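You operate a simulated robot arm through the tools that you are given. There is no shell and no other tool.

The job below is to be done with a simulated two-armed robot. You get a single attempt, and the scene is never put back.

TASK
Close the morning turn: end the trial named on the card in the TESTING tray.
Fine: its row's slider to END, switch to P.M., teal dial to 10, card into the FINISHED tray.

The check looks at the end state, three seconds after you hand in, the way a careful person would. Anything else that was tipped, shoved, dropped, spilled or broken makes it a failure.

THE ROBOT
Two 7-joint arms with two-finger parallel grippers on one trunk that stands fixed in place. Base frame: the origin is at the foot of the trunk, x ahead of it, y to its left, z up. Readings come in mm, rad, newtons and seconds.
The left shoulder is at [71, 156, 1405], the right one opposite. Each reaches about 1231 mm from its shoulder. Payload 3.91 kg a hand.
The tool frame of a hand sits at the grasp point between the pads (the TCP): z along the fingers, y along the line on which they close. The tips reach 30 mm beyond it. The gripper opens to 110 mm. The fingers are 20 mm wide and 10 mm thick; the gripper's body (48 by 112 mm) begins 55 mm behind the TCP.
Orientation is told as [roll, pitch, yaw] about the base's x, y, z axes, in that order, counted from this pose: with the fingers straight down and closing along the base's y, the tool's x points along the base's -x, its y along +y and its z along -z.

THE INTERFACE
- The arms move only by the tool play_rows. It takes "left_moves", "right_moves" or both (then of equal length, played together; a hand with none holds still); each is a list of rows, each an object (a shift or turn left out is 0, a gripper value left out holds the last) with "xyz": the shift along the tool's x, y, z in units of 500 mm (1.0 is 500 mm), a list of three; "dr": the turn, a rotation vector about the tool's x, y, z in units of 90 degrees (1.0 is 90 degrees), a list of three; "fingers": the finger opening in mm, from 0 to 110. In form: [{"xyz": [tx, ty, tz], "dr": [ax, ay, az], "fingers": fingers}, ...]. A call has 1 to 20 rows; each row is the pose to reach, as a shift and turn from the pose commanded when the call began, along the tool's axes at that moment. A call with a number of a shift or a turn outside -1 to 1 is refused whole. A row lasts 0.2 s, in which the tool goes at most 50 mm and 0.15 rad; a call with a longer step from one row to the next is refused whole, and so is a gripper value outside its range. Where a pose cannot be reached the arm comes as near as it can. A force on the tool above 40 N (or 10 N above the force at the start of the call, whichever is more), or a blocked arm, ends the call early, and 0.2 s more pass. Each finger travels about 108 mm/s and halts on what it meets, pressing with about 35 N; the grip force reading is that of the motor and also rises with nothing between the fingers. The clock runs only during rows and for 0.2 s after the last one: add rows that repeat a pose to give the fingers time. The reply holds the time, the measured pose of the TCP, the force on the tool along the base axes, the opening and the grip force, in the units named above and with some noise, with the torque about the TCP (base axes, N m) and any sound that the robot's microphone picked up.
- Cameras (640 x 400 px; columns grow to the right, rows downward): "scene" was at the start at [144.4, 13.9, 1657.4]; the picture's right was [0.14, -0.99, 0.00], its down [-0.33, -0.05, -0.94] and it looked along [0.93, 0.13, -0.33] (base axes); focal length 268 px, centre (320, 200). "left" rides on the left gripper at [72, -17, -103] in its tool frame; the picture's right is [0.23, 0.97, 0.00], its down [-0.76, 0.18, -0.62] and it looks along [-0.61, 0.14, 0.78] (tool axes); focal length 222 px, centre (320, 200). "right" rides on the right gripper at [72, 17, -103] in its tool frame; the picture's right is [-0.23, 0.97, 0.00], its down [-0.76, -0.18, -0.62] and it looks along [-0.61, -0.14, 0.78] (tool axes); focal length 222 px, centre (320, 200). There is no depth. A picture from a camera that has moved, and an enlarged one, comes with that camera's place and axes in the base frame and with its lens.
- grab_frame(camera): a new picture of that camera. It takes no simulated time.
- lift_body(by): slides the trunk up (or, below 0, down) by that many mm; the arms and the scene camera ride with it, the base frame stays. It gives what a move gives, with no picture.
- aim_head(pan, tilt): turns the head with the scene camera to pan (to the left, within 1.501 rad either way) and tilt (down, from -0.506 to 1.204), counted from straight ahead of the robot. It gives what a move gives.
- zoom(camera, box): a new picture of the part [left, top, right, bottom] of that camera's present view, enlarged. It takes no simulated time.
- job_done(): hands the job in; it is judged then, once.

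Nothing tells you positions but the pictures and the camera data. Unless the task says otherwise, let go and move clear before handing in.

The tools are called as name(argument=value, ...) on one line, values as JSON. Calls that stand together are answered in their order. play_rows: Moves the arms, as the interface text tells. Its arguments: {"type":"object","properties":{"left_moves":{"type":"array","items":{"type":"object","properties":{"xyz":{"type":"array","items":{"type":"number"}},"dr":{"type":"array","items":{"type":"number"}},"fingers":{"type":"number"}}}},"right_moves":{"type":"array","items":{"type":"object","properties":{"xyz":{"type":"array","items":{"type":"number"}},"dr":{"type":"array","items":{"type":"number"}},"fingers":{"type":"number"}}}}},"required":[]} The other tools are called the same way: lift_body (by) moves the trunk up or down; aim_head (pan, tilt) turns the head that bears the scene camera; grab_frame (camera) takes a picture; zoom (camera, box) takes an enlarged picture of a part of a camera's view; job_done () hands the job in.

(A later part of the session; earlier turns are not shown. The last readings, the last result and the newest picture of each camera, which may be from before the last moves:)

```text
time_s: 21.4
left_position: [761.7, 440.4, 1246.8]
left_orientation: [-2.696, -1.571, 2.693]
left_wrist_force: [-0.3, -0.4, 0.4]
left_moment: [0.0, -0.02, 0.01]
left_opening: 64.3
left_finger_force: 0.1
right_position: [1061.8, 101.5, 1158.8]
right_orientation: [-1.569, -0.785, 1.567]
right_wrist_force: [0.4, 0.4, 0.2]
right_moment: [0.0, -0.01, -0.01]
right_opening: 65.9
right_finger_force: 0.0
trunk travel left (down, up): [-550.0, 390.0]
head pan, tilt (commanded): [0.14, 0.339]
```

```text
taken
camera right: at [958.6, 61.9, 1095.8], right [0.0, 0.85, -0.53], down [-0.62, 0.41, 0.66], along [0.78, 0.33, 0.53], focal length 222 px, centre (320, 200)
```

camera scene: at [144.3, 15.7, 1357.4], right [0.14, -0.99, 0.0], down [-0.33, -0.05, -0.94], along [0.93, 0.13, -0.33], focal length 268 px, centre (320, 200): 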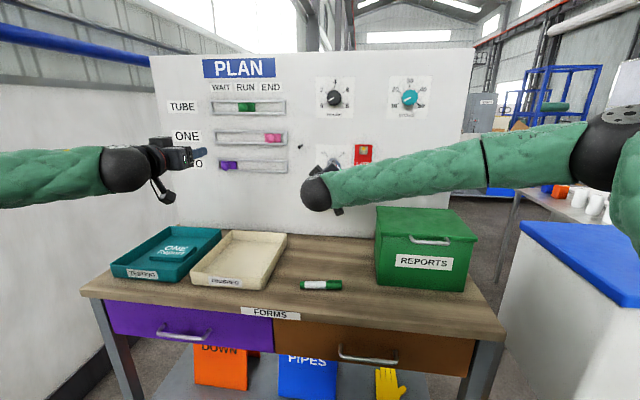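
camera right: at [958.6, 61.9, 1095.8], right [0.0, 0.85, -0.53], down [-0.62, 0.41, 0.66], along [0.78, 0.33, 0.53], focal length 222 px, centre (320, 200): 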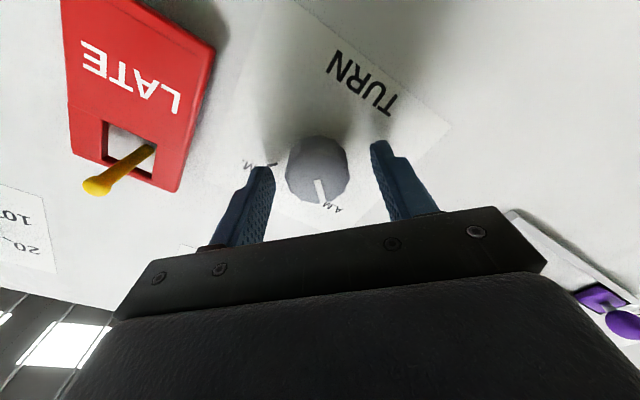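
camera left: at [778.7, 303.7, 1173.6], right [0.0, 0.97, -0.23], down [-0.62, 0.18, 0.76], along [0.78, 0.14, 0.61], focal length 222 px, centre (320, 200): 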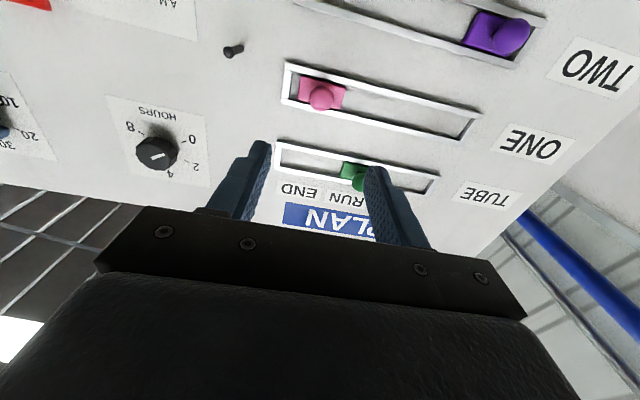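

The knob is centred between the fingers. I'll go 5 mm deeper and close on it.

play_rows(right_moves=[{"xyz": [0, -0.001, 0.01]}, {"xyz": [0, -0.001, 0.01], "fingers": 30}, {"xyz": [0, -0.001, 0.01], "fingers": 30}, {"xyz": [0, -0.001, 0.01], "fingers": 30}, {"xyz": [0, -0.001, 0.01], "fingers": 30}])

grab_frame(camera="right")

```text
time_s: 22.6
left_position: [761.8, 441.2, 1246.4]
left_orientation: [-3.139, -1.571, 3.139]
left_wrist_force: [-0.4, 0.5, 0.2]
left_moment: [0.01, 0.0, 0.03]
left_opening: 64.4
left_finger_force: 0.0
right_position: [1066.8, 98.8, 1159.7]
right_orientation: [-1.572, -0.784, 1.572]
right_wrist_force: [6.8, -1.8, 8.3]
right_moment: [-0.01, -0.17, -0.16]
right_opening: 39.0
right_finger_force: 45.1
trunk travel left (down, up): [-550.0, 390.0]
head pan, tilt (commanded): [0.14, 0.339]
```

```text
taken
camera right: at [963.8, 60.7, 1096.8], right [0.0, 0.85, -0.53], down [-0.62, 0.41, 0.66], along [0.78, 0.33, 0.53], focal length 222 px, centre (320, 200)
```

right: 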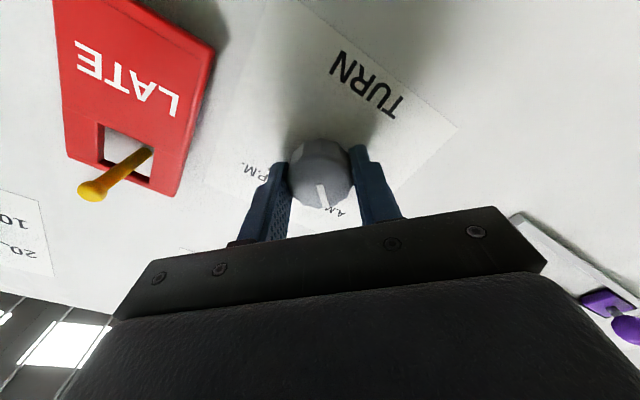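

I have the TURN knob gripped at 39 mm. Now I'll rotate it 90° clockwise, from A.M. to P.M.

play_rows(right_moves=[{"dr": [0, 0, 0.0714]}, {"dr": [0, 0, 0.1429]}, {"dr": [0, 0, 0.2143]}, {"dr": [0, 0, 0.2857]}, {"dr": [0, 0, 0.3571]}, {"dr": [0, 0, 0.4286]}, {"dr": [0, 0, 0.5]}, {"dr": [0, 0, 0.5714]}, {"dr": [0, 0, 0.6429]}, {"dr": [0, 0, 0.7143]}, {"dr": [0, 0, 0.7857]}, {"dr": [0, 0, 0.8571]}, {"dr": [0, 0, 0.9286]}, {"dr": [0, 0, 1.0]}, {"dr": [0, 0, 1.0]}])

grab_frame(camera="right")

```text
time_s: 25.8
left_position: [762.4, 440.5, 1247.1]
left_orientation: [0.023, -1.571, -0.023]
left_wrist_force: [0.1, 0.3, -0.1]
left_moment: [0.0, -0.01, 0.02]
left_opening: 64.0
left_finger_force: 0.0
right_position: [1068.2, 99.4, 1159.6]
right_orientation: [1.57, -0.784, -1.572]
right_wrist_force: [25.5, -0.5, 22.3]
right_moment: [-0.07, -0.45, 0.0]
right_opening: 39.0
right_finger_force: 44.8
trunk travel left (down, up): [-550.0, 390.0]
head pan, tilt (commanded): [0.14, 0.339]
```

```text
taken
camera right: at [963.8, 163.4, 1120.8], right [0.0, 0.53, 0.85], down [-0.62, -0.66, 0.41], along [0.78, -0.53, 0.33], focal length 222 px, centre (320, 200)
```

right: 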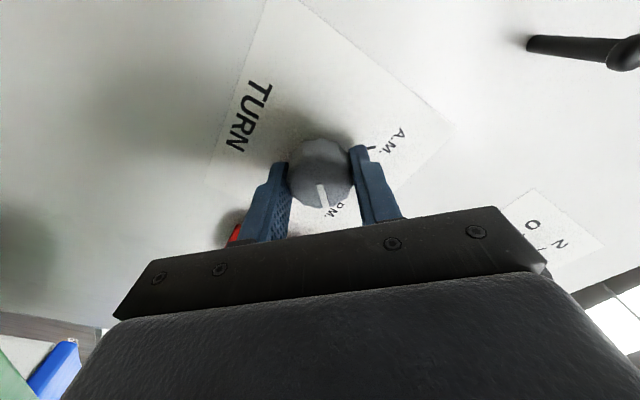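

The pointer now points toward P.M. I'll release, back off and check.

play_rows(right_moves=[{"fingers": 66}, {"fingers": 66}, {"fingers": 66}, {"xyz": [0, 0, -0.03]}, {"xyz": [0, 0, -0.08]}, {"xyz": [0, 0, -0.15]}, {"xyz": [0, 0, -0.22]}, {"xyz": [0, 0, -0.3]}])

zoom(camera="right", box=[240, 30, 420, 160])

grab_frame(camera="scene")

```text
time_s: 27.6
left_position: [761.9, 440.6, 1247.8]
left_orientation: [3.038, -1.569, -3.038]
left_wrist_force: [0.1, -0.1, 0.6]
left_moment: [0.02, -0.01, 0.02]
left_opening: 64.0
left_finger_force: 0.0
right_position: [915.5, 99.3, 1162.0]
right_orientation: [1.57, -0.786, -1.571]
right_wrist_force: [-0.5, -0.1, -0.3]
right_moment: [0.0, -0.02, 0.01]
right_opening: 65.8
right_finger_force: 0.0
trunk travel left (down, up): [-550.0, 390.0]
head pan, tilt (commanded): [0.14, 0.339]
```

```text
3.08 times, centred on (330, 95) of right
camera zoom: at [812.4, 162.9, 1122.4], right [0.0, 0.53, 0.85], down [-0.62, -0.66, 0.41], along [0.78, -0.53, 0.33], focal length 684 px, centre (289, 523)
```

zoom: 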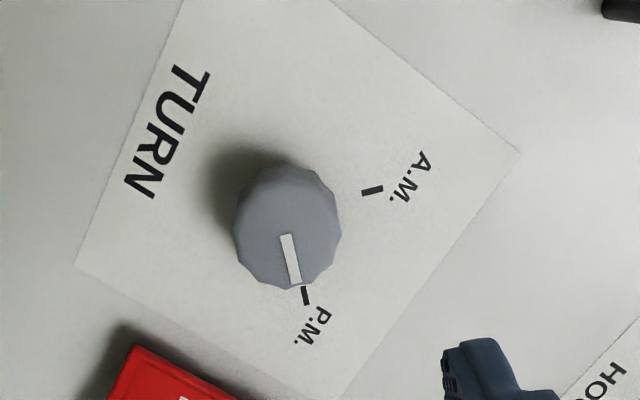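

```text
taken
camera scene: at [143.5, 13.7, 1357.5], right [0.14, -0.99, 0.0], down [-0.33, -0.05, -0.94], along [0.93, 0.13, -0.33], focal length 268 px, centre (320, 200)
```

scene: 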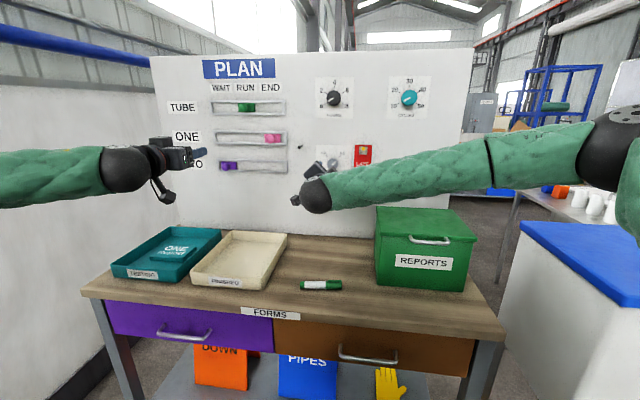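

TURN is at P.M. Now the right hand withdraws up and back, and the left hand turns to point down near the TESTING tray.

play_rows(left_moves=[{"xyz": [0.0162, 0.0198, 0.003], "dr": [0, 0.0833, 0], "fingers": 110}, {"xyz": [0.0323, 0.0397, 0.006], "dr": [0, 0.1667, 0]}, {"xyz": [0.0485, 0.0595, 0.009], "dr": [0, 0.25, 0]}, {"xyz": [0.0647, 0.0793, 0.012], "dr": [0, 0.3333, 0]}, {"xyz": [0.0808, 0.0992, 0.015], "dr": [0, 0.4167, 0]}, {"xyz": [0.097, 0.119, 0.018], "dr": [0, 0.5, 0]}, {"xyz": [0.1132, 0.1388, 0.021], "dr": [0, 0.5833, 0]}, {"xyz": [0.1293, 0.1587, 0.024], "dr": [0, 0.6667, 0]}, {"xyz": [0.1455, 0.1785, 0.027], "dr": [0, 0.75, 0]}, {"xyz": [0.1617, 0.1983, 0.03], "dr": [0, 0.8333, 0]}, {"xyz": [0.1778, 0.2182, 0.033], "dr": [0, 0.9167, 0]}, {"xyz": [0.194, 0.238, 0.036], "dr": [0, 1.0, 0]}], right_moves=[{"xyz": [-0.0353, 0, -0.05], "dr": [0, 0, -0.0417]}, {"xyz": [-0.0707, 0, -0.1], "dr": [0, 0, -0.0833]}, {"xyz": [-0.106, 0, -0.15], "dr": [0, 0, -0.125]}, {"xyz": [-0.1413, 0, -0.2], "dr": [0, 0, -0.1667]}, {"xyz": [-0.1767, 0, -0.25], "dr": [0, 0, -0.2083]}, {"xyz": [-0.212, 0, -0.3], "dr": [0, 0, -0.25]}, {"xyz": [-0.2473, 0, -0.35], "dr": [0, 0, -0.2917]}, {"xyz": [-0.2827, 0, -0.4], "dr": [0, 0, -0.3333]}, {"xyz": [-0.318, 0, -0.45], "dr": [0, 0, -0.375]}, {"xyz": [-0.3533, 0, -0.5], "dr": [0, 0, -0.4167]}, {"xyz": [-0.3887, 0, -0.55], "dr": [0, 0, -0.4583]}, {"xyz": [-0.424, 0, -0.6], "dr": [0, 0, -0.5]}])

grab_frame(camera="left")

grab_frame(camera="scene")

```text
time_s: 30.2
left_position: [781.4, 560.6, 1149.3]
left_orientation: [0.0, 0.002, -0.001]
left_wrist_force: [0.1, -0.6, 0.0]
left_moment: [0.01, 0.01, -0.02]
left_opening: 110.0
left_finger_force: 0.1
right_position: [614.5, -49.1, 1308.5]
right_orientation: [-0.356, -1.571, 0.356]
right_wrist_force: [-1.1, -0.3, -0.1]
right_moment: [-0.06, -0.01, -0.02]
right_opening: 65.9
right_finger_force: 0.1
trunk travel left (down, up): [-550.0, 390.0]
head pan, tilt (commanded): [0.14, 0.339]
```

```text
taken
camera left: at [708.1, 543.9, 1252.8], right [-0.23, 0.97, 0.0], down [0.76, 0.18, 0.62], along [0.61, 0.14, -0.78], focal length 222 px, centre (320, 200)
```

left: 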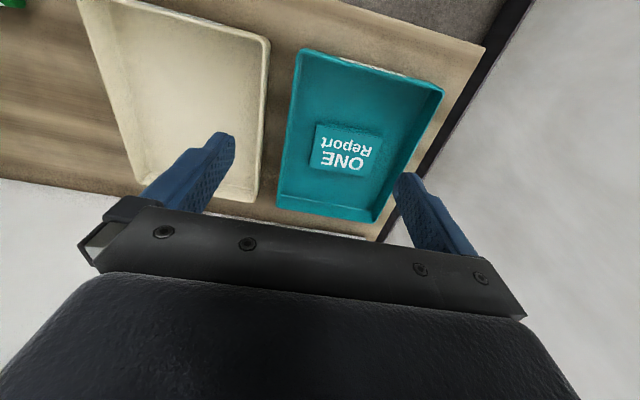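

```text
taken
camera scene: at [144.6, 13.5, 1357.3], right [0.14, -0.99, 0.0], down [-0.33, -0.05, -0.94], along [0.93, 0.13, -0.33], focal length 268 px, centre (320, 200)
```

scene: 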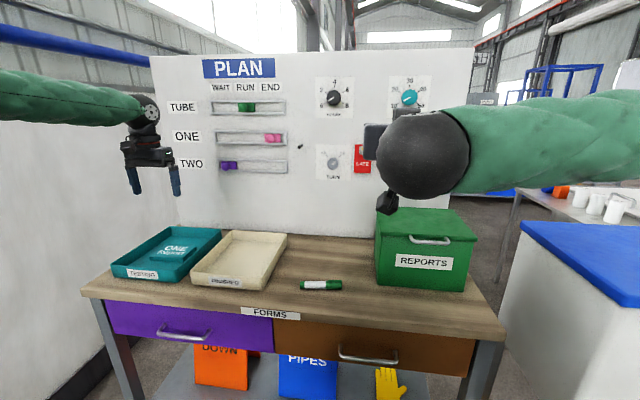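

The card is in clear view of the left camera, so I'll zoom in to get its exact corners and yaw.

zoom(camera="left", box=[270, 40, 450, 230])

zoom(camera="scene", box=[105, 220, 225, 290])

```text
2.11 times, centred on (360, 135) of left
camera zoom: at [708.1, 543.9, 1252.8], right [-0.23, 0.97, 0.0], down [0.76, 0.18, 0.62], along [0.61, 0.14, -0.78], focal length 468 px, centre (236, 337)
```

zoom: 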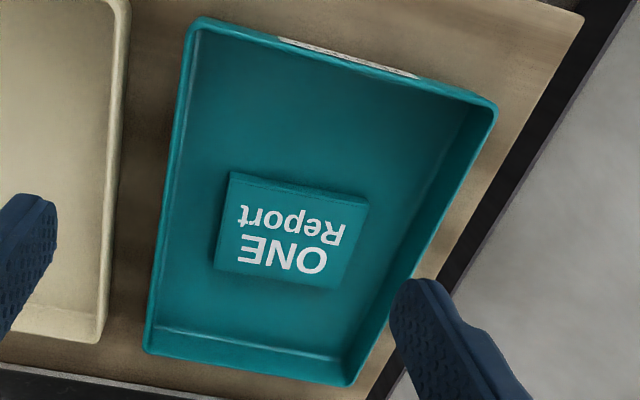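

```text
5.33 times, centred on (165, 255) of scene
camera zoom: at [144.6, 13.5, 1357.3], right [0.14, -0.99, 0.0], down [-0.33, -0.05, -0.94], along [0.93, 0.13, -0.33], focal length 1430 px, centre (1147, -93)
```

zoom: 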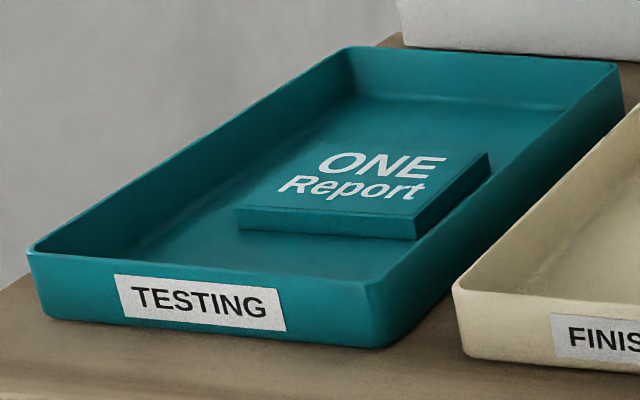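

zoom(camera="left", box=[300, 110, 390, 185])

```text
5.33 times, centred on (345, 148) of left
camera zoom: at [708.1, 543.9, 1252.8], right [-0.23, 0.97, 0.0], down [0.76, 0.18, 0.62], along [0.61, 0.14, -0.78], focal length 1185 px, centre (187, 480)
```

zoom: 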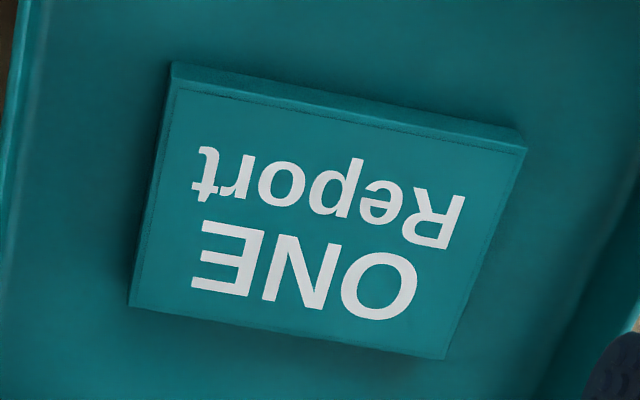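

The card measures 117 × 81 × 14 mm, centred at (878, 630) with a yaw of about +2.5°. I'll yaw the left hand 90° so it closes along x, and hover above the card.

play_rows(left_moves=[{"xyz": [-0.0139, 0.0099, 0.0141], "dr": [0, 0, -0.0714]}, {"xyz": [-0.0277, 0.0199, 0.0283], "dr": [0, 0, -0.1429]}, {"xyz": [-0.0416, 0.0298, 0.0424], "dr": [0, 0, -0.2143]}, {"xyz": [-0.0554, 0.0397, 0.0566], "dr": [0, 0, -0.2857]}, {"xyz": [-0.0693, 0.0496, 0.0707], "dr": [0, 0, -0.3571]}, {"xyz": [-0.0831, 0.0596, 0.0849], "dr": [0, 0, -0.4286]}, {"xyz": [-0.097, 0.0695, 0.099], "dr": [0, 0, -0.5]}, {"xyz": [-0.1109, 0.0794, 0.1131], "dr": [0, 0, -0.5714]}, {"xyz": [-0.1247, 0.0894, 0.1273], "dr": [0, 0, -0.6429]}, {"xyz": [-0.1386, 0.0993, 0.1414], "dr": [0, 0, -0.7143]}, {"xyz": [-0.1524, 0.1092, 0.1556], "dr": [0, 0, -0.7857]}, {"xyz": [-0.1663, 0.1191, 0.1697], "dr": [0, 0, -0.8571]}, {"xyz": [-0.1801, 0.1291, 0.1839], "dr": [0, 0, -0.9286]}, {"xyz": [-0.194, 0.139, 0.198], "dr": [0, 0, -1.0]}])

grab_frame(camera="left")

grab_frame(camera="scene")

```text
time_s: 33.2
left_position: [877.4, 630.1, 1049.8]
left_orientation: [0.001, 0.001, 1.573]
left_wrist_force: [0.1, 0.4, 0.2]
left_moment: [0.0, 0.01, 0.02]
left_opening: 110.1
left_finger_force: 0.0
right_position: [615.6, -49.5, 1307.7]
right_orientation: [-0.083, -1.568, 0.084]
right_wrist_force: [0.6, 0.0, 0.2]
right_moment: [0.03, -0.03, 0.01]
right_opening: 66.3
right_finger_force: 0.0
trunk travel left (down, up): [-550.0, 390.0]
head pan, tilt (commanded): [0.14, 0.339]
```

```text
taken
camera left: at [895.2, 558.8, 1152.9], right [-0.97, -0.23, 0.0], down [-0.18, 0.76, 0.62], along [-0.14, 0.61, -0.78], focal length 222 px, centre (320, 200)
```

left: 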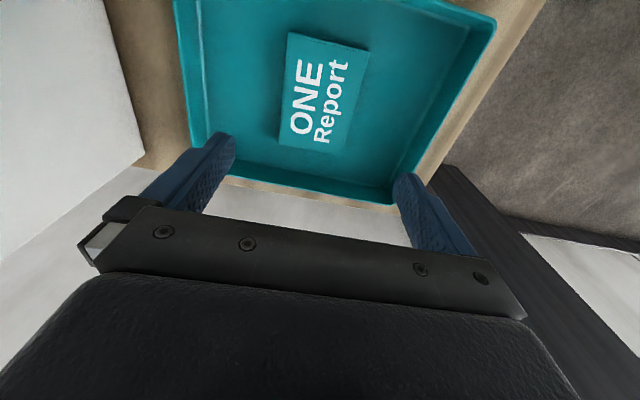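

```text
taken
camera scene: at [144.8, 14.1, 1357.3], right [0.14, -0.99, 0.0], down [-0.33, -0.05, -0.94], along [0.93, 0.13, -0.33], focal length 268 px, centre (320, 200)
```

scene: 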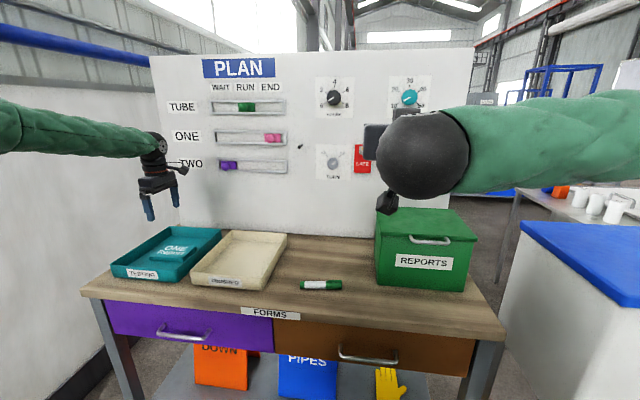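

zoom(camera="left", box=[260, 20, 390, 165])

```text
2.76 times, centred on (325, 92) of left
camera zoom: at [895.2, 558.8, 1152.9], right [-0.97, -0.23, 0.0], down [-0.18, 0.76, 0.62], along [-0.14, 0.61, -0.78], focal length 613 px, centre (306, 497)
```

zoom: 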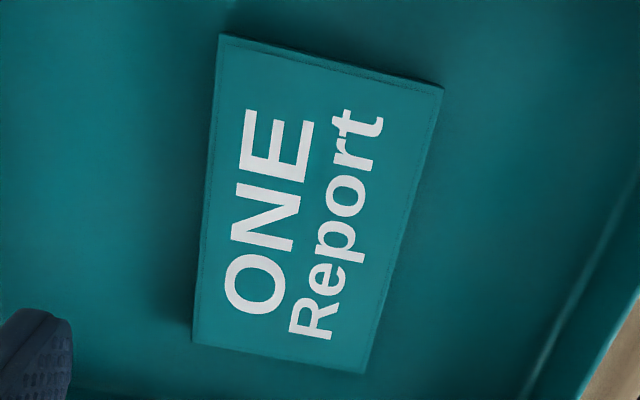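

This view agrees: centre (879, 630), yaw +2.5°. I'll make that small correction and descend to just above the card.

play_rows(left_moves=[{"xyz": [0, -0.003, 0.04], "dr": [0, 0, -0.0278]}, {"xyz": [0, -0.003, 0.08], "dr": [0, 0, -0.0278]}, {"xyz": [0, -0.003, 0.12], "dr": [0, 0, -0.0278]}, {"xyz": [0, -0.003, 0.16], "dr": [0, 0, -0.0278]}, {"xyz": [0, -0.003, 0.2], "dr": [0, 0, -0.0278]}, {"xyz": [0, -0.003, 0.24], "dr": [0, 0, -0.0278]}, {"xyz": [0, -0.003, 0.25], "dr": [0, 0, -0.0278]}])

grab_frame(camera="left")

zoom(camera="scene", box=[95, 190, 235, 290])

```text
time_s: 34.8
left_position: [878.5, 628.8, 925.5]
left_orientation: [-0.001, 0.0, 1.615]
left_wrist_force: [-0.2, -0.7, 0.6]
left_moment: [0.03, 0.01, 0.05]
left_opening: 110.1
left_finger_force: 0.0
right_position: [615.0, -50.0, 1308.4]
right_orientation: [0.39, -1.572, -0.392]
right_wrist_force: [0.7, -1.3, 0.1]
right_moment: [-0.01, 0.0, 0.02]
right_opening: 65.9
right_finger_force: 0.0
trunk travel left (down, up): [-550.0, 390.0]
head pan, tilt (commanded): [0.14, 0.339]
```

```text
taken
camera left: at [897.9, 558.2, 1027.4], right [-0.96, -0.27, 0.0], down [-0.21, 0.75, 0.62], along [-0.17, 0.6, -0.78], focal length 222 px, centre (320, 200)
```

left: 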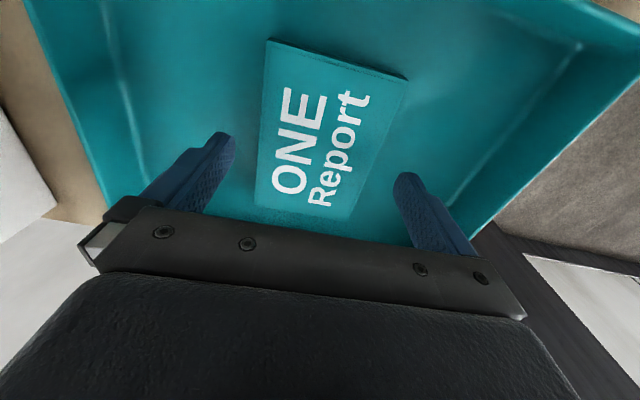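

```text
4.00 times, centred on (165, 240) of scene
camera zoom: at [144.1, 13.9, 1357.4], right [0.14, -0.99, 0.0], down [-0.33, -0.05, -0.94], along [0.93, 0.13, -0.33], focal length 1072 px, centre (940, 40)
```

zoom: 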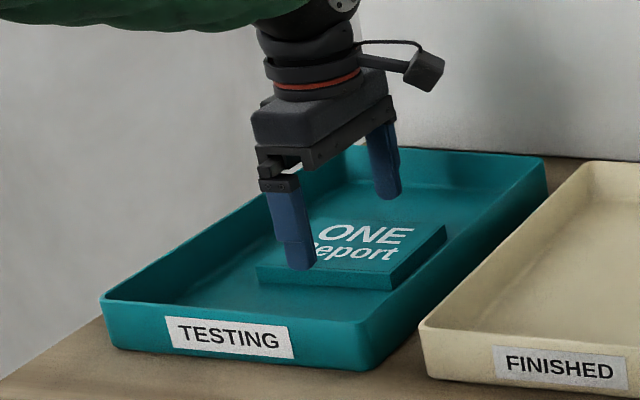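

The fingers straddle the card evenly. I'll lower 19 mm and close on its 81 mm side.

play_rows(left_moves=[{"xyz": [0, 0, 0.01]}, {"xyz": [0, 0, 0.02]}, {"xyz": [0, 0, 0.03]}, {"xyz": [0, 0, 0.038]}, {"xyz": [0, 0, 0.038], "fingers": 72}, {"xyz": [0, 0, 0.038], "fingers": 72}, {"xyz": [0, 0, 0.038], "fingers": 72}, {"xyz": [0, 0, 0.038], "fingers": 72}])

grab_frame(camera="left")

zoom(camera="scene", box=[95, 190, 235, 290])

```text
time_s: 36.6
left_position: [880.0, 628.6, 905.9]
left_orientation: [-0.001, 0.0, 1.615]
left_wrist_force: [-0.4, -0.5, 0.4]
left_moment: [-0.02, 0.0, 0.01]
left_opening: 83.9
left_finger_force: 34.4
right_position: [615.4, -48.5, 1308.3]
right_orientation: [0.0, -1.57, 0.001]
right_wrist_force: [0.2, -0.2, -0.7]
right_moment: [0.01, 0.04, 0.01]
right_opening: 66.0
right_finger_force: 0.1
trunk travel left (down, up): [-550.0, 390.0]
head pan, tilt (commanded): [0.14, 0.339]
```

```text
taken
camera left: at [899.2, 558.5, 1007.7], right [-0.96, -0.27, 0.0], down [-0.21, 0.75, 0.62], along [-0.17, 0.6, -0.78], focal length 222 px, centre (320, 200)
```

left: 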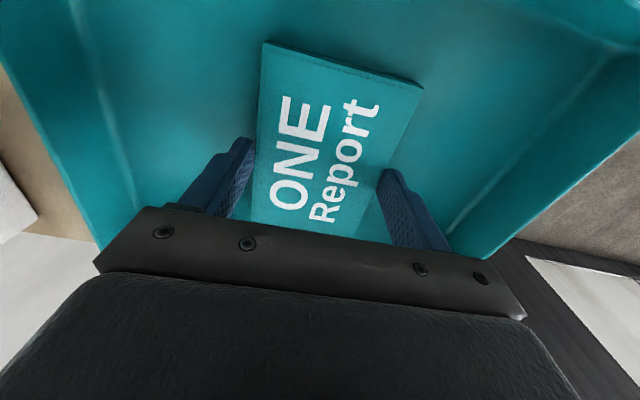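

```text
4.00 times, centred on (165, 240) of scene
camera zoom: at [144.4, 14.0, 1357.3], right [0.14, -0.99, 0.0], down [-0.33, -0.05, -0.94], along [0.93, 0.13, -0.33], focal length 1072 px, centre (940, 40)
```

zoom: 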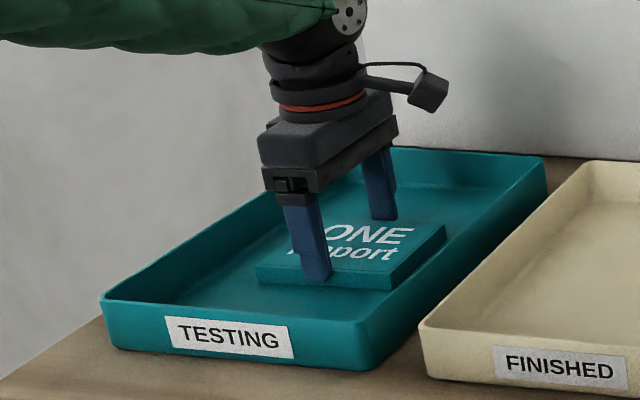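

I have the card gripped (83.9 mm, 34 N). I'll lift it 90 mm and check that it comes along level.

play_rows(left_moves=[{"xyz": [0, 0, -0.015]}, {"xyz": [0, 0, -0.04]}, {"xyz": [0, 0, -0.07]}, {"xyz": [0, 0, -0.1]}, {"xyz": [0, 0, -0.14]}, {"xyz": [0, 0, -0.18]}, {"xyz": [0, 0, -0.18]}])

grab_frame(camera="left")

zoom(camera="scene", box=[95, 160, 295, 290])

```text
time_s: 38.2
left_position: [880.6, 630.3, 996.4]
left_orientation: [0.0, 0.002, 1.615]
left_wrist_force: [0.1, -0.3, -0.6]
left_moment: [-0.01, -0.02, 0.02]
left_opening: 72.2
left_finger_force: 0.0
right_position: [615.8, -50.4, 1308.2]
right_orientation: [-0.243, -1.571, 0.243]
right_wrist_force: [0.0, 1.0, -0.4]
right_moment: [0.0, 0.0, -0.01]
right_opening: 65.8
right_finger_force: 0.1
trunk travel left (down, up): [-550.0, 390.0]
head pan, tilt (commanded): [0.14, 0.339]
```

```text
taken
camera left: at [900.0, 559.4, 1098.2], right [-0.96, -0.27, 0.0], down [-0.21, 0.75, 0.62], along [-0.17, 0.6, -0.78], focal length 222 px, centre (320, 200)
```

left: 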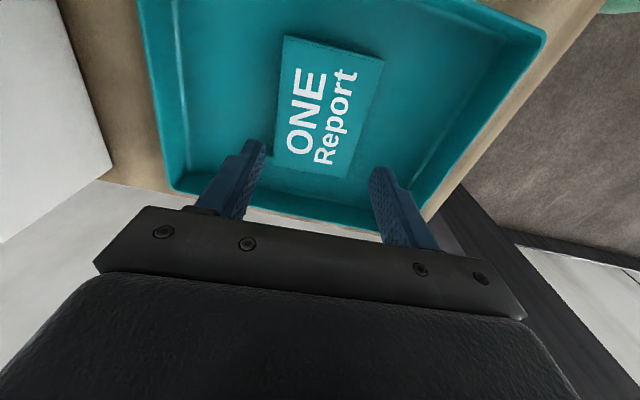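

```text
3.08 times, centred on (195, 225) of scene
camera zoom: at [144.6, 14.3, 1357.3], right [0.14, -0.99, 0.0], down [-0.33, -0.05, -0.94], along [0.93, 0.13, -0.33], focal length 825 px, centre (705, 123)
```

zoom: 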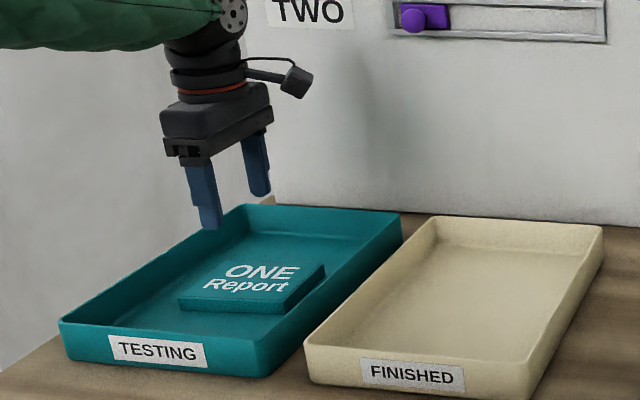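

The card slipped out and stayed flat in the tray, so my grip was probably only on its top edge and the card sits lower than I assumed. I'll re-measure before trying again.

zoom(camera="left", box=[255, 20, 405, 190])

zoom(camera="scene", box=[135, 230, 215, 275])

```text
2.35 times, centred on (330, 105) of left
camera zoom: at [900.0, 559.4, 1098.2], right [-0.96, -0.27, 0.0], down [-0.21, 0.75, 0.62], along [-0.17, 0.6, -0.78], focal length 523 px, centre (296, 424)
```

zoom: 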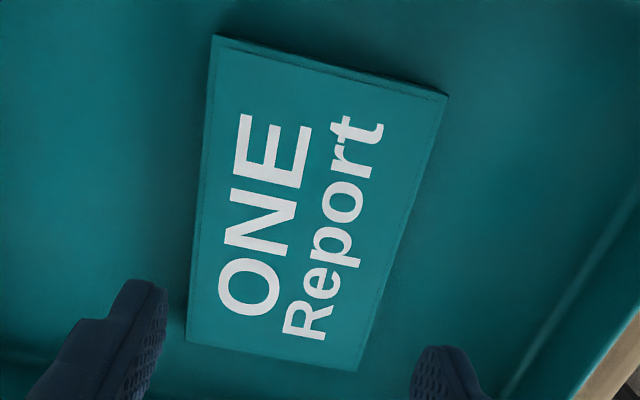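

```text
8.00 times, centred on (175, 252) of scene
camera zoom: at [144.6, 14.3, 1357.3], right [0.14, -0.99, 0.0], down [-0.33, -0.05, -0.94], along [0.93, 0.13, -0.33], focal length 2144 px, centre (1480, -220)
```

zoom: 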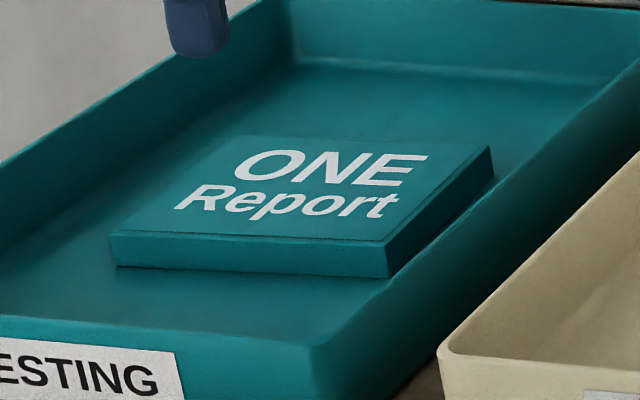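

Re-measured: the card's top is at z≈882.5, its bottom ≈867.5, and it has turned slightly to about +4.4° yaw. I'll reopen, correct the yaw, and go about 7 mm deeper this time.

play_rows(left_moves=[{"fingers": 110}, {"xyz": [-0.002, 0, 0.0], "dr": [0, 0, -0.021], "fingers": 110}, {"xyz": [-0.002, 0, 0.04], "dr": [0, 0, -0.021]}, {"xyz": [-0.002, 0, 0.08], "dr": [0, 0, -0.021]}, {"xyz": [-0.002, 0, 0.12], "dr": [0, 0, -0.021]}, {"xyz": [-0.002, 0, 0.15], "dr": [0, 0, -0.021]}, {"xyz": [-0.002, 0, 0.165], "dr": [0, 0, -0.021]}, {"xyz": [-0.002, 0, 0.175], "dr": [0, 0, -0.021]}, {"xyz": [-0.002, 0, 0.182], "dr": [0, 0, -0.021]}, {"xyz": [-0.002, 0, 0.188], "dr": [0, 0, -0.021]}, {"xyz": [-0.002, 0, 0.192], "dr": [0, 0, -0.021]}])

grab_frame(camera="left")

zoom(camera="scene", box=[125, 210, 215, 275])

```text
time_s: 40.6
left_position: [878.9, 631.4, 900.8]
left_orientation: [-0.001, 0.0, 1.648]
left_wrist_force: [0.7, 0.3, 0.5]
left_moment: [0.01, 0.01, 0.02]
left_opening: 109.9
left_finger_force: 0.1
right_position: [614.8, -49.0, 1308.3]
right_orientation: [0.041, -1.57, -0.041]
right_wrist_force: [0.6, -0.2, -0.2]
right_moment: [0.02, 0.01, -0.04]
right_opening: 66.1
right_finger_force: 0.0
trunk travel left (down, up): [-550.0, 390.0]
head pan, tilt (commanded): [0.14, 0.339]
```

```text
taken
camera left: at [900.8, 560.3, 1002.6], right [-0.95, -0.3, 0.0], down [-0.24, 0.75, 0.62], along [-0.19, 0.59, -0.78], focal length 222 px, centre (320, 200)
```

left: 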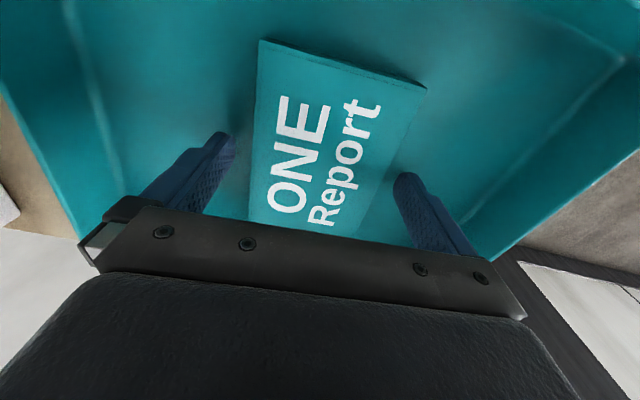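

```text
6.15 times, centred on (170, 242) of scene
camera zoom: at [144.4, 14.0, 1357.3], right [0.14, -0.99, 0.0], down [-0.33, -0.05, -0.94], along [0.93, 0.13, -0.33], focal length 1649 px, centre (1243, -62)
```

zoom: 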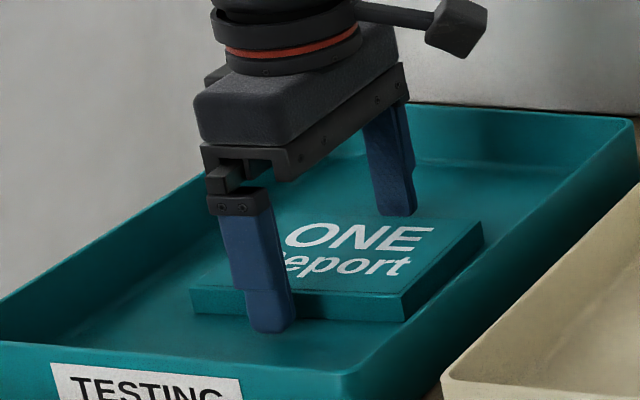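

The fingertips are now almost at the tray floor, on both sides of the card. Closing now.

play_rows(left_moves=[{"xyz": [0, 0, 0.002], "fingers": 100}, {"xyz": [0, 0, 0.002], "fingers": 70}, {"xyz": [0, 0, 0.002], "fingers": 60}, {"xyz": [0, 0, 0.002], "fingers": 50}, {"xyz": [0, 0, 0.002], "fingers": 50}, {"xyz": [0, 0, 0.002], "fingers": 50}])

zoom(camera="scene", box=[125, 210, 215, 275])

grab_frame(camera="left")

```text
time_s: 42.0
left_position: [880.1, 630.1, 899.5]
left_orientation: [0.002, 0.0, 1.648]
left_wrist_force: [0.7, 0.8, -0.6]
left_moment: [-0.07, 0.05, -0.05]
left_opening: 83.7
left_finger_force: 34.9
right_position: [616.0, -49.2, 1307.7]
right_orientation: [0.087, -1.571, -0.087]
right_wrist_force: [0.2, -0.6, -0.2]
right_moment: [-0.02, -0.02, -0.04]
right_opening: 66.4
right_finger_force: 0.0
trunk travel left (down, up): [-550.0, 390.0]
head pan, tilt (commanded): [0.14, 0.339]
```

```text
6.15 times, centred on (170, 242) of scene
camera zoom: at [144.3, 14.0, 1357.3], right [0.14, -0.99, 0.0], down [-0.33, -0.05, -0.94], along [0.93, 0.13, -0.33], focal length 1649 px, centre (1243, -62)
```

zoom: 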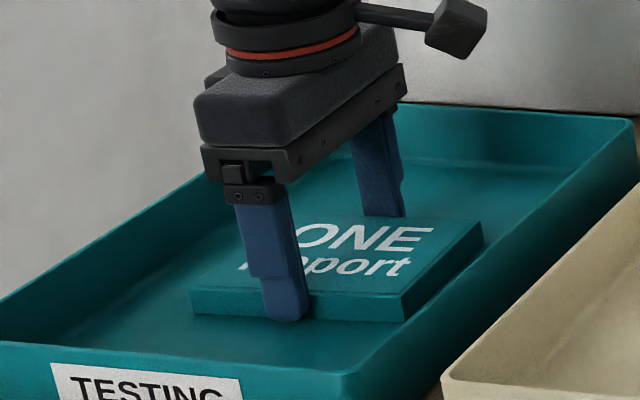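

```text
taken
camera left: at [901.0, 560.6, 1001.7], right [-0.95, -0.3, 0.0], down [-0.24, 0.75, 0.62], along [-0.19, 0.59, -0.78], focal length 222 px, centre (320, 200)
```

left: 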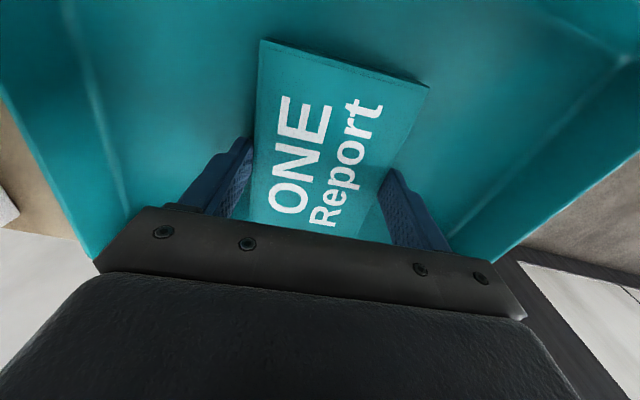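

The grip closed at 83.7 mm with the fingers low on the card. I'll lift slowly and watch for slipping.

play_rows(left_moves=[{"xyz": [0, 0, -0.006]}, {"xyz": [0, 0, -0.012]}, {"xyz": [0, 0, -0.018]}, {"xyz": [0, 0, -0.024]}, {"xyz": [0, 0, -0.03]}, {"xyz": [0, 0, -0.036]}])

zoom(camera="scene", box=[125, 210, 215, 275])

grab_frame(camera="left")

```text
time_s: 43.4
left_position: [880.4, 631.1, 917.4]
left_orientation: [-0.001, 0.0, 1.648]
left_wrist_force: [0.9, 0.4, 0.2]
left_moment: [0.02, 0.02, -0.01]
left_opening: 83.8
left_finger_force: 34.9
right_position: [616.3, -48.7, 1308.8]
right_orientation: [0.065, -1.57, -0.065]
right_wrist_force: [-0.5, 0.0, 0.0]
right_moment: [0.03, 0.01, 0.0]
right_opening: 65.8
right_finger_force: 0.0
trunk travel left (down, up): [-550.0, 390.0]
head pan, tilt (commanded): [0.14, 0.339]
```

```text
6.15 times, centred on (170, 242) of scene
camera zoom: at [144.3, 14.0, 1357.3], right [0.14, -0.99, 0.0], down [-0.33, -0.05, -0.94], along [0.93, 0.13, -0.33], focal length 1649 px, centre (1243, -62)
```

zoom: 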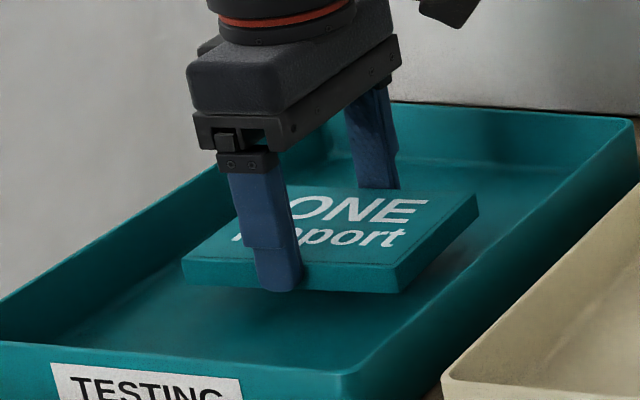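

```text
taken
camera left: at [901.3, 560.8, 1019.7], right [-0.95, -0.3, 0.0], down [-0.24, 0.75, 0.62], along [-0.19, 0.59, -0.78], focal length 222 px, centre (320, 200)
```

left: 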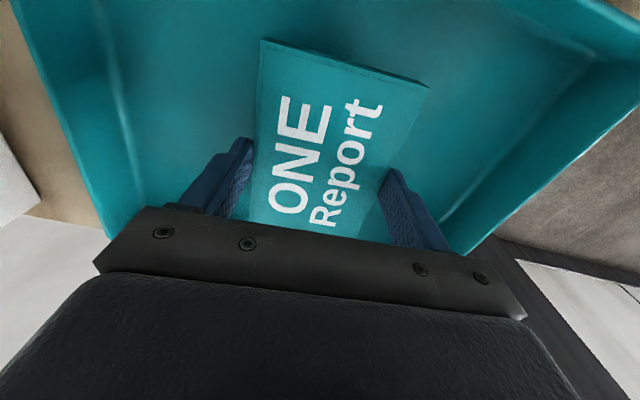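

The card lifts cleanly and level. I'll raise it clear of the rims and carry it over the FINISHED tray.

play_rows(left_moves=[{"xyz": [0, 0, -0.02]}, {"xyz": [0, 0, -0.05]}, {"xyz": [0, 0, -0.08]}, {"xyz": [0, 0, -0.11]}, {"xyz": [0, 0, -0.136]}, {"xyz": [0.02, 0.001, -0.14]}, {"xyz": [0.06, 0.0032, -0.14], "dr": [0, 0, 0.006]}, {"xyz": [0.11, 0.0059, -0.14], "dr": [0, 0, 0.012]}, {"xyz": [0.16, 0.0085, -0.14], "dr": [0, 0, 0.018]}, {"xyz": [0.21, 0.0112, -0.14], "dr": [0, 0, 0.024]}, {"xyz": [0.26, 0.0139, -0.14], "dr": [0, 0, 0.03]}, {"xyz": [0.31, 0.0166, -0.14], "dr": [0, 0, 0.036]}, {"xyz": [0.36, 0.0192, -0.14], "dr": [0, 0, 0.042]}, {"xyz": [0.41, 0.0219, -0.14], "dr": [0, 0, 0.049]}, {"xyz": [0.455, 0.0243, -0.14], "dr": [0, 0, 0.049]}, {"xyz": [0.49, 0.0262, -0.14], "dr": [0, 0, 0.049]}, {"xyz": [0.513, 0.0274, -0.14], "dr": [0, 0, 0.049]}, {"xyz": [0.513, 0.0274, -0.14], "dr": [0, 0, 0.049]}])

grab_frame(camera="left")

zoom(camera="scene", box=[95, 160, 315, 295])

```text
time_s: 47.2
left_position: [885.7, 372.8, 988.7]
left_orientation: [0.0, 0.001, 1.571]
left_wrist_force: [-0.9, -0.8, -0.9]
left_moment: [0.0, -0.02, 0.01]
left_opening: 83.9
left_finger_force: 34.9
right_position: [616.9, -49.2, 1307.8]
right_orientation: [-0.366, -1.571, 0.366]
right_wrist_force: [-1.1, 0.4, -0.2]
right_moment: [-0.01, -0.02, 0.03]
right_opening: 65.9
right_finger_force: 0.1
trunk travel left (down, up): [-550.0, 390.0]
head pan, tilt (commanded): [0.14, 0.339]
```

```text
taken
camera left: at [901.8, 301.8, 1091.0], right [-0.97, -0.23, 0.0], down [-0.18, 0.76, 0.62], along [-0.14, 0.61, -0.78], focal length 222 px, centre (320, 200)
```

left: 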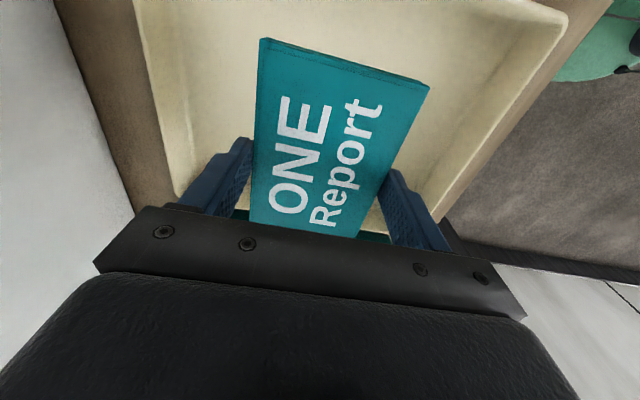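

```text
2.91 times, centred on (205, 228) of scene
camera zoom: at [144.3, 14.2, 1357.3], right [0.14, -0.99, 0.0], down [-0.33, -0.05, -0.94], along [0.93, 0.13, -0.33], focal length 780 px, centre (654, 120)
```

zoom: 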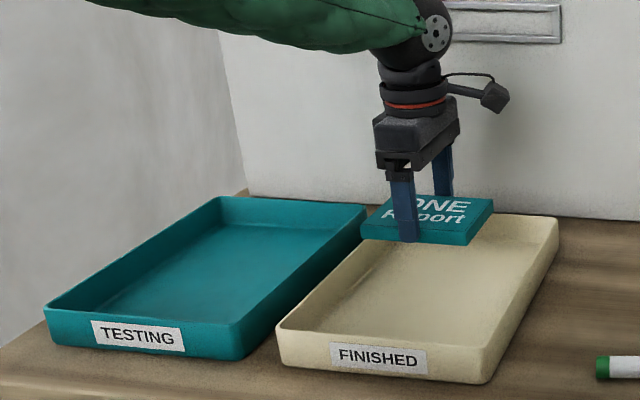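

The card is centred over the FINISHED tray at (886, 373). I'll lower it to the tray floor.

play_rows(left_moves=[{"xyz": [0, 0, 0.025]}, {"xyz": [0, 0, 0.055]}, {"xyz": [0, 0, 0.085]}, {"xyz": [0, 0, 0.11]}, {"xyz": [0, 0, 0.13]}, {"xyz": [0, 0, 0.145]}, {"xyz": [0, 0, 0.156]}, {"xyz": [0, 0, 0.164]}, {"xyz": [0, 0, 0.17]}, {"xyz": [0, 0, 0.174]}, {"xyz": [0, 0, 0.176]}, {"xyz": [0, 0, 0.176]}])

grab_frame(camera="left")

zoom(camera="scene", box=[180, 210, 300, 295])

```text
time_s: 49.8
left_position: [885.0, 373.4, 898.9]
left_orientation: [0.0, 0.003, 1.569]
left_wrist_force: [0.5, -0.2, 2.3]
left_moment: [-0.11, 0.09, 0.04]
left_opening: 83.8
left_finger_force: 34.9
right_position: [614.2, -50.0, 1309.0]
right_orientation: [0.484, -1.571, -0.484]
right_wrist_force: [0.0, 0.4, -0.2]
right_moment: [0.03, 0.04, 0.02]
right_opening: 65.9
right_finger_force: 0.0
trunk travel left (down, up): [-550.0, 390.0]
head pan, tilt (commanded): [0.14, 0.339]
```

```text
taken
camera left: at [902.0, 302.1, 1001.7], right [-0.97, -0.23, 0.0], down [-0.18, 0.76, 0.62], along [-0.14, 0.61, -0.78], focal length 222 px, centre (320, 200)
```

left: 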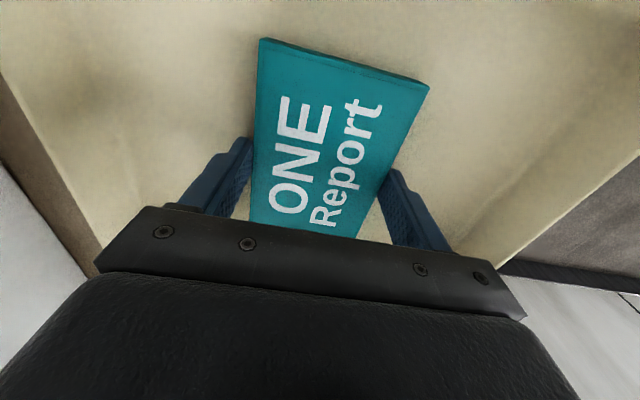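

```text
4.71 times, centred on (240, 252) of scene
camera zoom: at [144.2, 13.7, 1357.4], right [0.14, -0.99, 0.0], down [-0.33, -0.05, -0.94], along [0.93, 0.13, -0.33], focal length 1261 px, centre (696, -47)
```

zoom: 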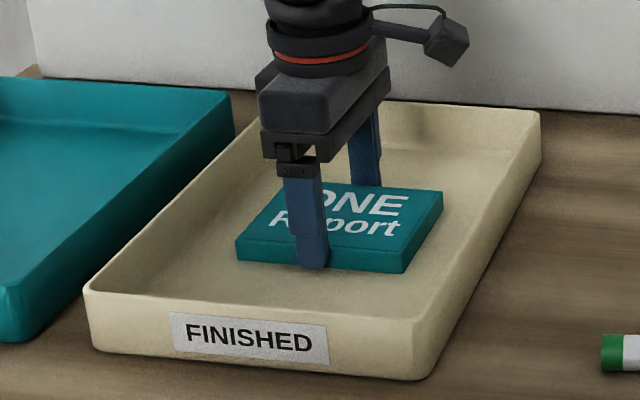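

The card rests on the FINISHED tray floor with light contact (2.3 N). I'll open the fingers and rise straight up.

play_rows(left_moves=[{"fingers": 95}, {"fingers": 106}, {"fingers": 106}, {"xyz": [0, 0, -0.02]}, {"xyz": [0, 0, -0.06]}, {"xyz": [0, 0, -0.12]}, {"xyz": [0, 0, -0.2]}, {"xyz": [0, 0, -0.28]}, {"xyz": [0, 0, -0.36]}, {"xyz": [0, 0, -0.44]}])

grab_frame(camera="left")

grab_frame(camera="scene")

```text
time_s: 52.0
left_position: [883.7, 372.9, 1122.0]
left_orientation: [0.0, 0.0, 1.57]
left_wrist_force: [0.0, -0.2, -0.7]
left_moment: [-0.01, -0.03, 0.01]
left_opening: 106.0
left_finger_force: 0.2
right_position: [615.2, -50.5, 1308.1]
right_orientation: [2.048, -1.572, -2.046]
right_wrist_force: [-0.3, 0.0, -0.3]
right_moment: [0.0, -0.01, 0.01]
right_opening: 66.2
right_finger_force: 0.0
trunk travel left (down, up): [-550.0, 390.0]
head pan, tilt (commanded): [0.14, 0.339]
```

```text
taken
camera left: at [900.2, 301.5, 1224.4], right [-0.97, -0.23, 0.0], down [-0.18, 0.76, 0.62], along [-0.14, 0.61, -0.78], focal length 222 px, centre (320, 200)
```

left: 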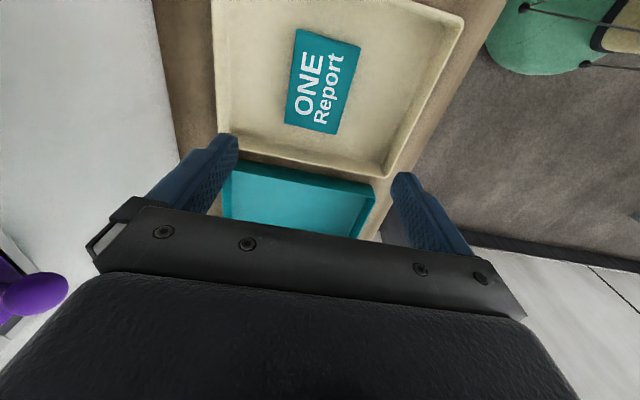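

```text
taken
camera scene: at [143.4, 13.3, 1357.4], right [0.14, -0.99, 0.0], down [-0.33, -0.05, -0.94], along [0.93, 0.13, -0.33], focal length 268 px, centre (320, 200)
```

scene: 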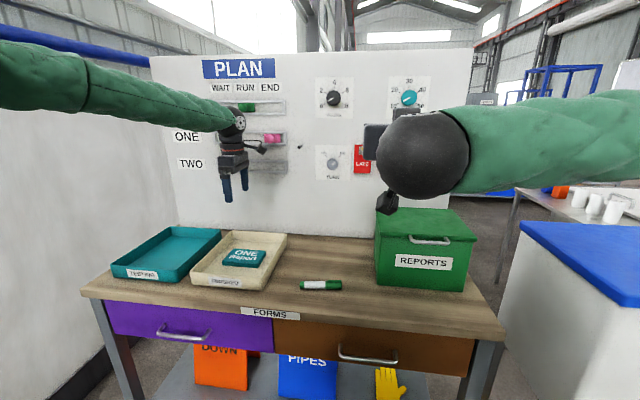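

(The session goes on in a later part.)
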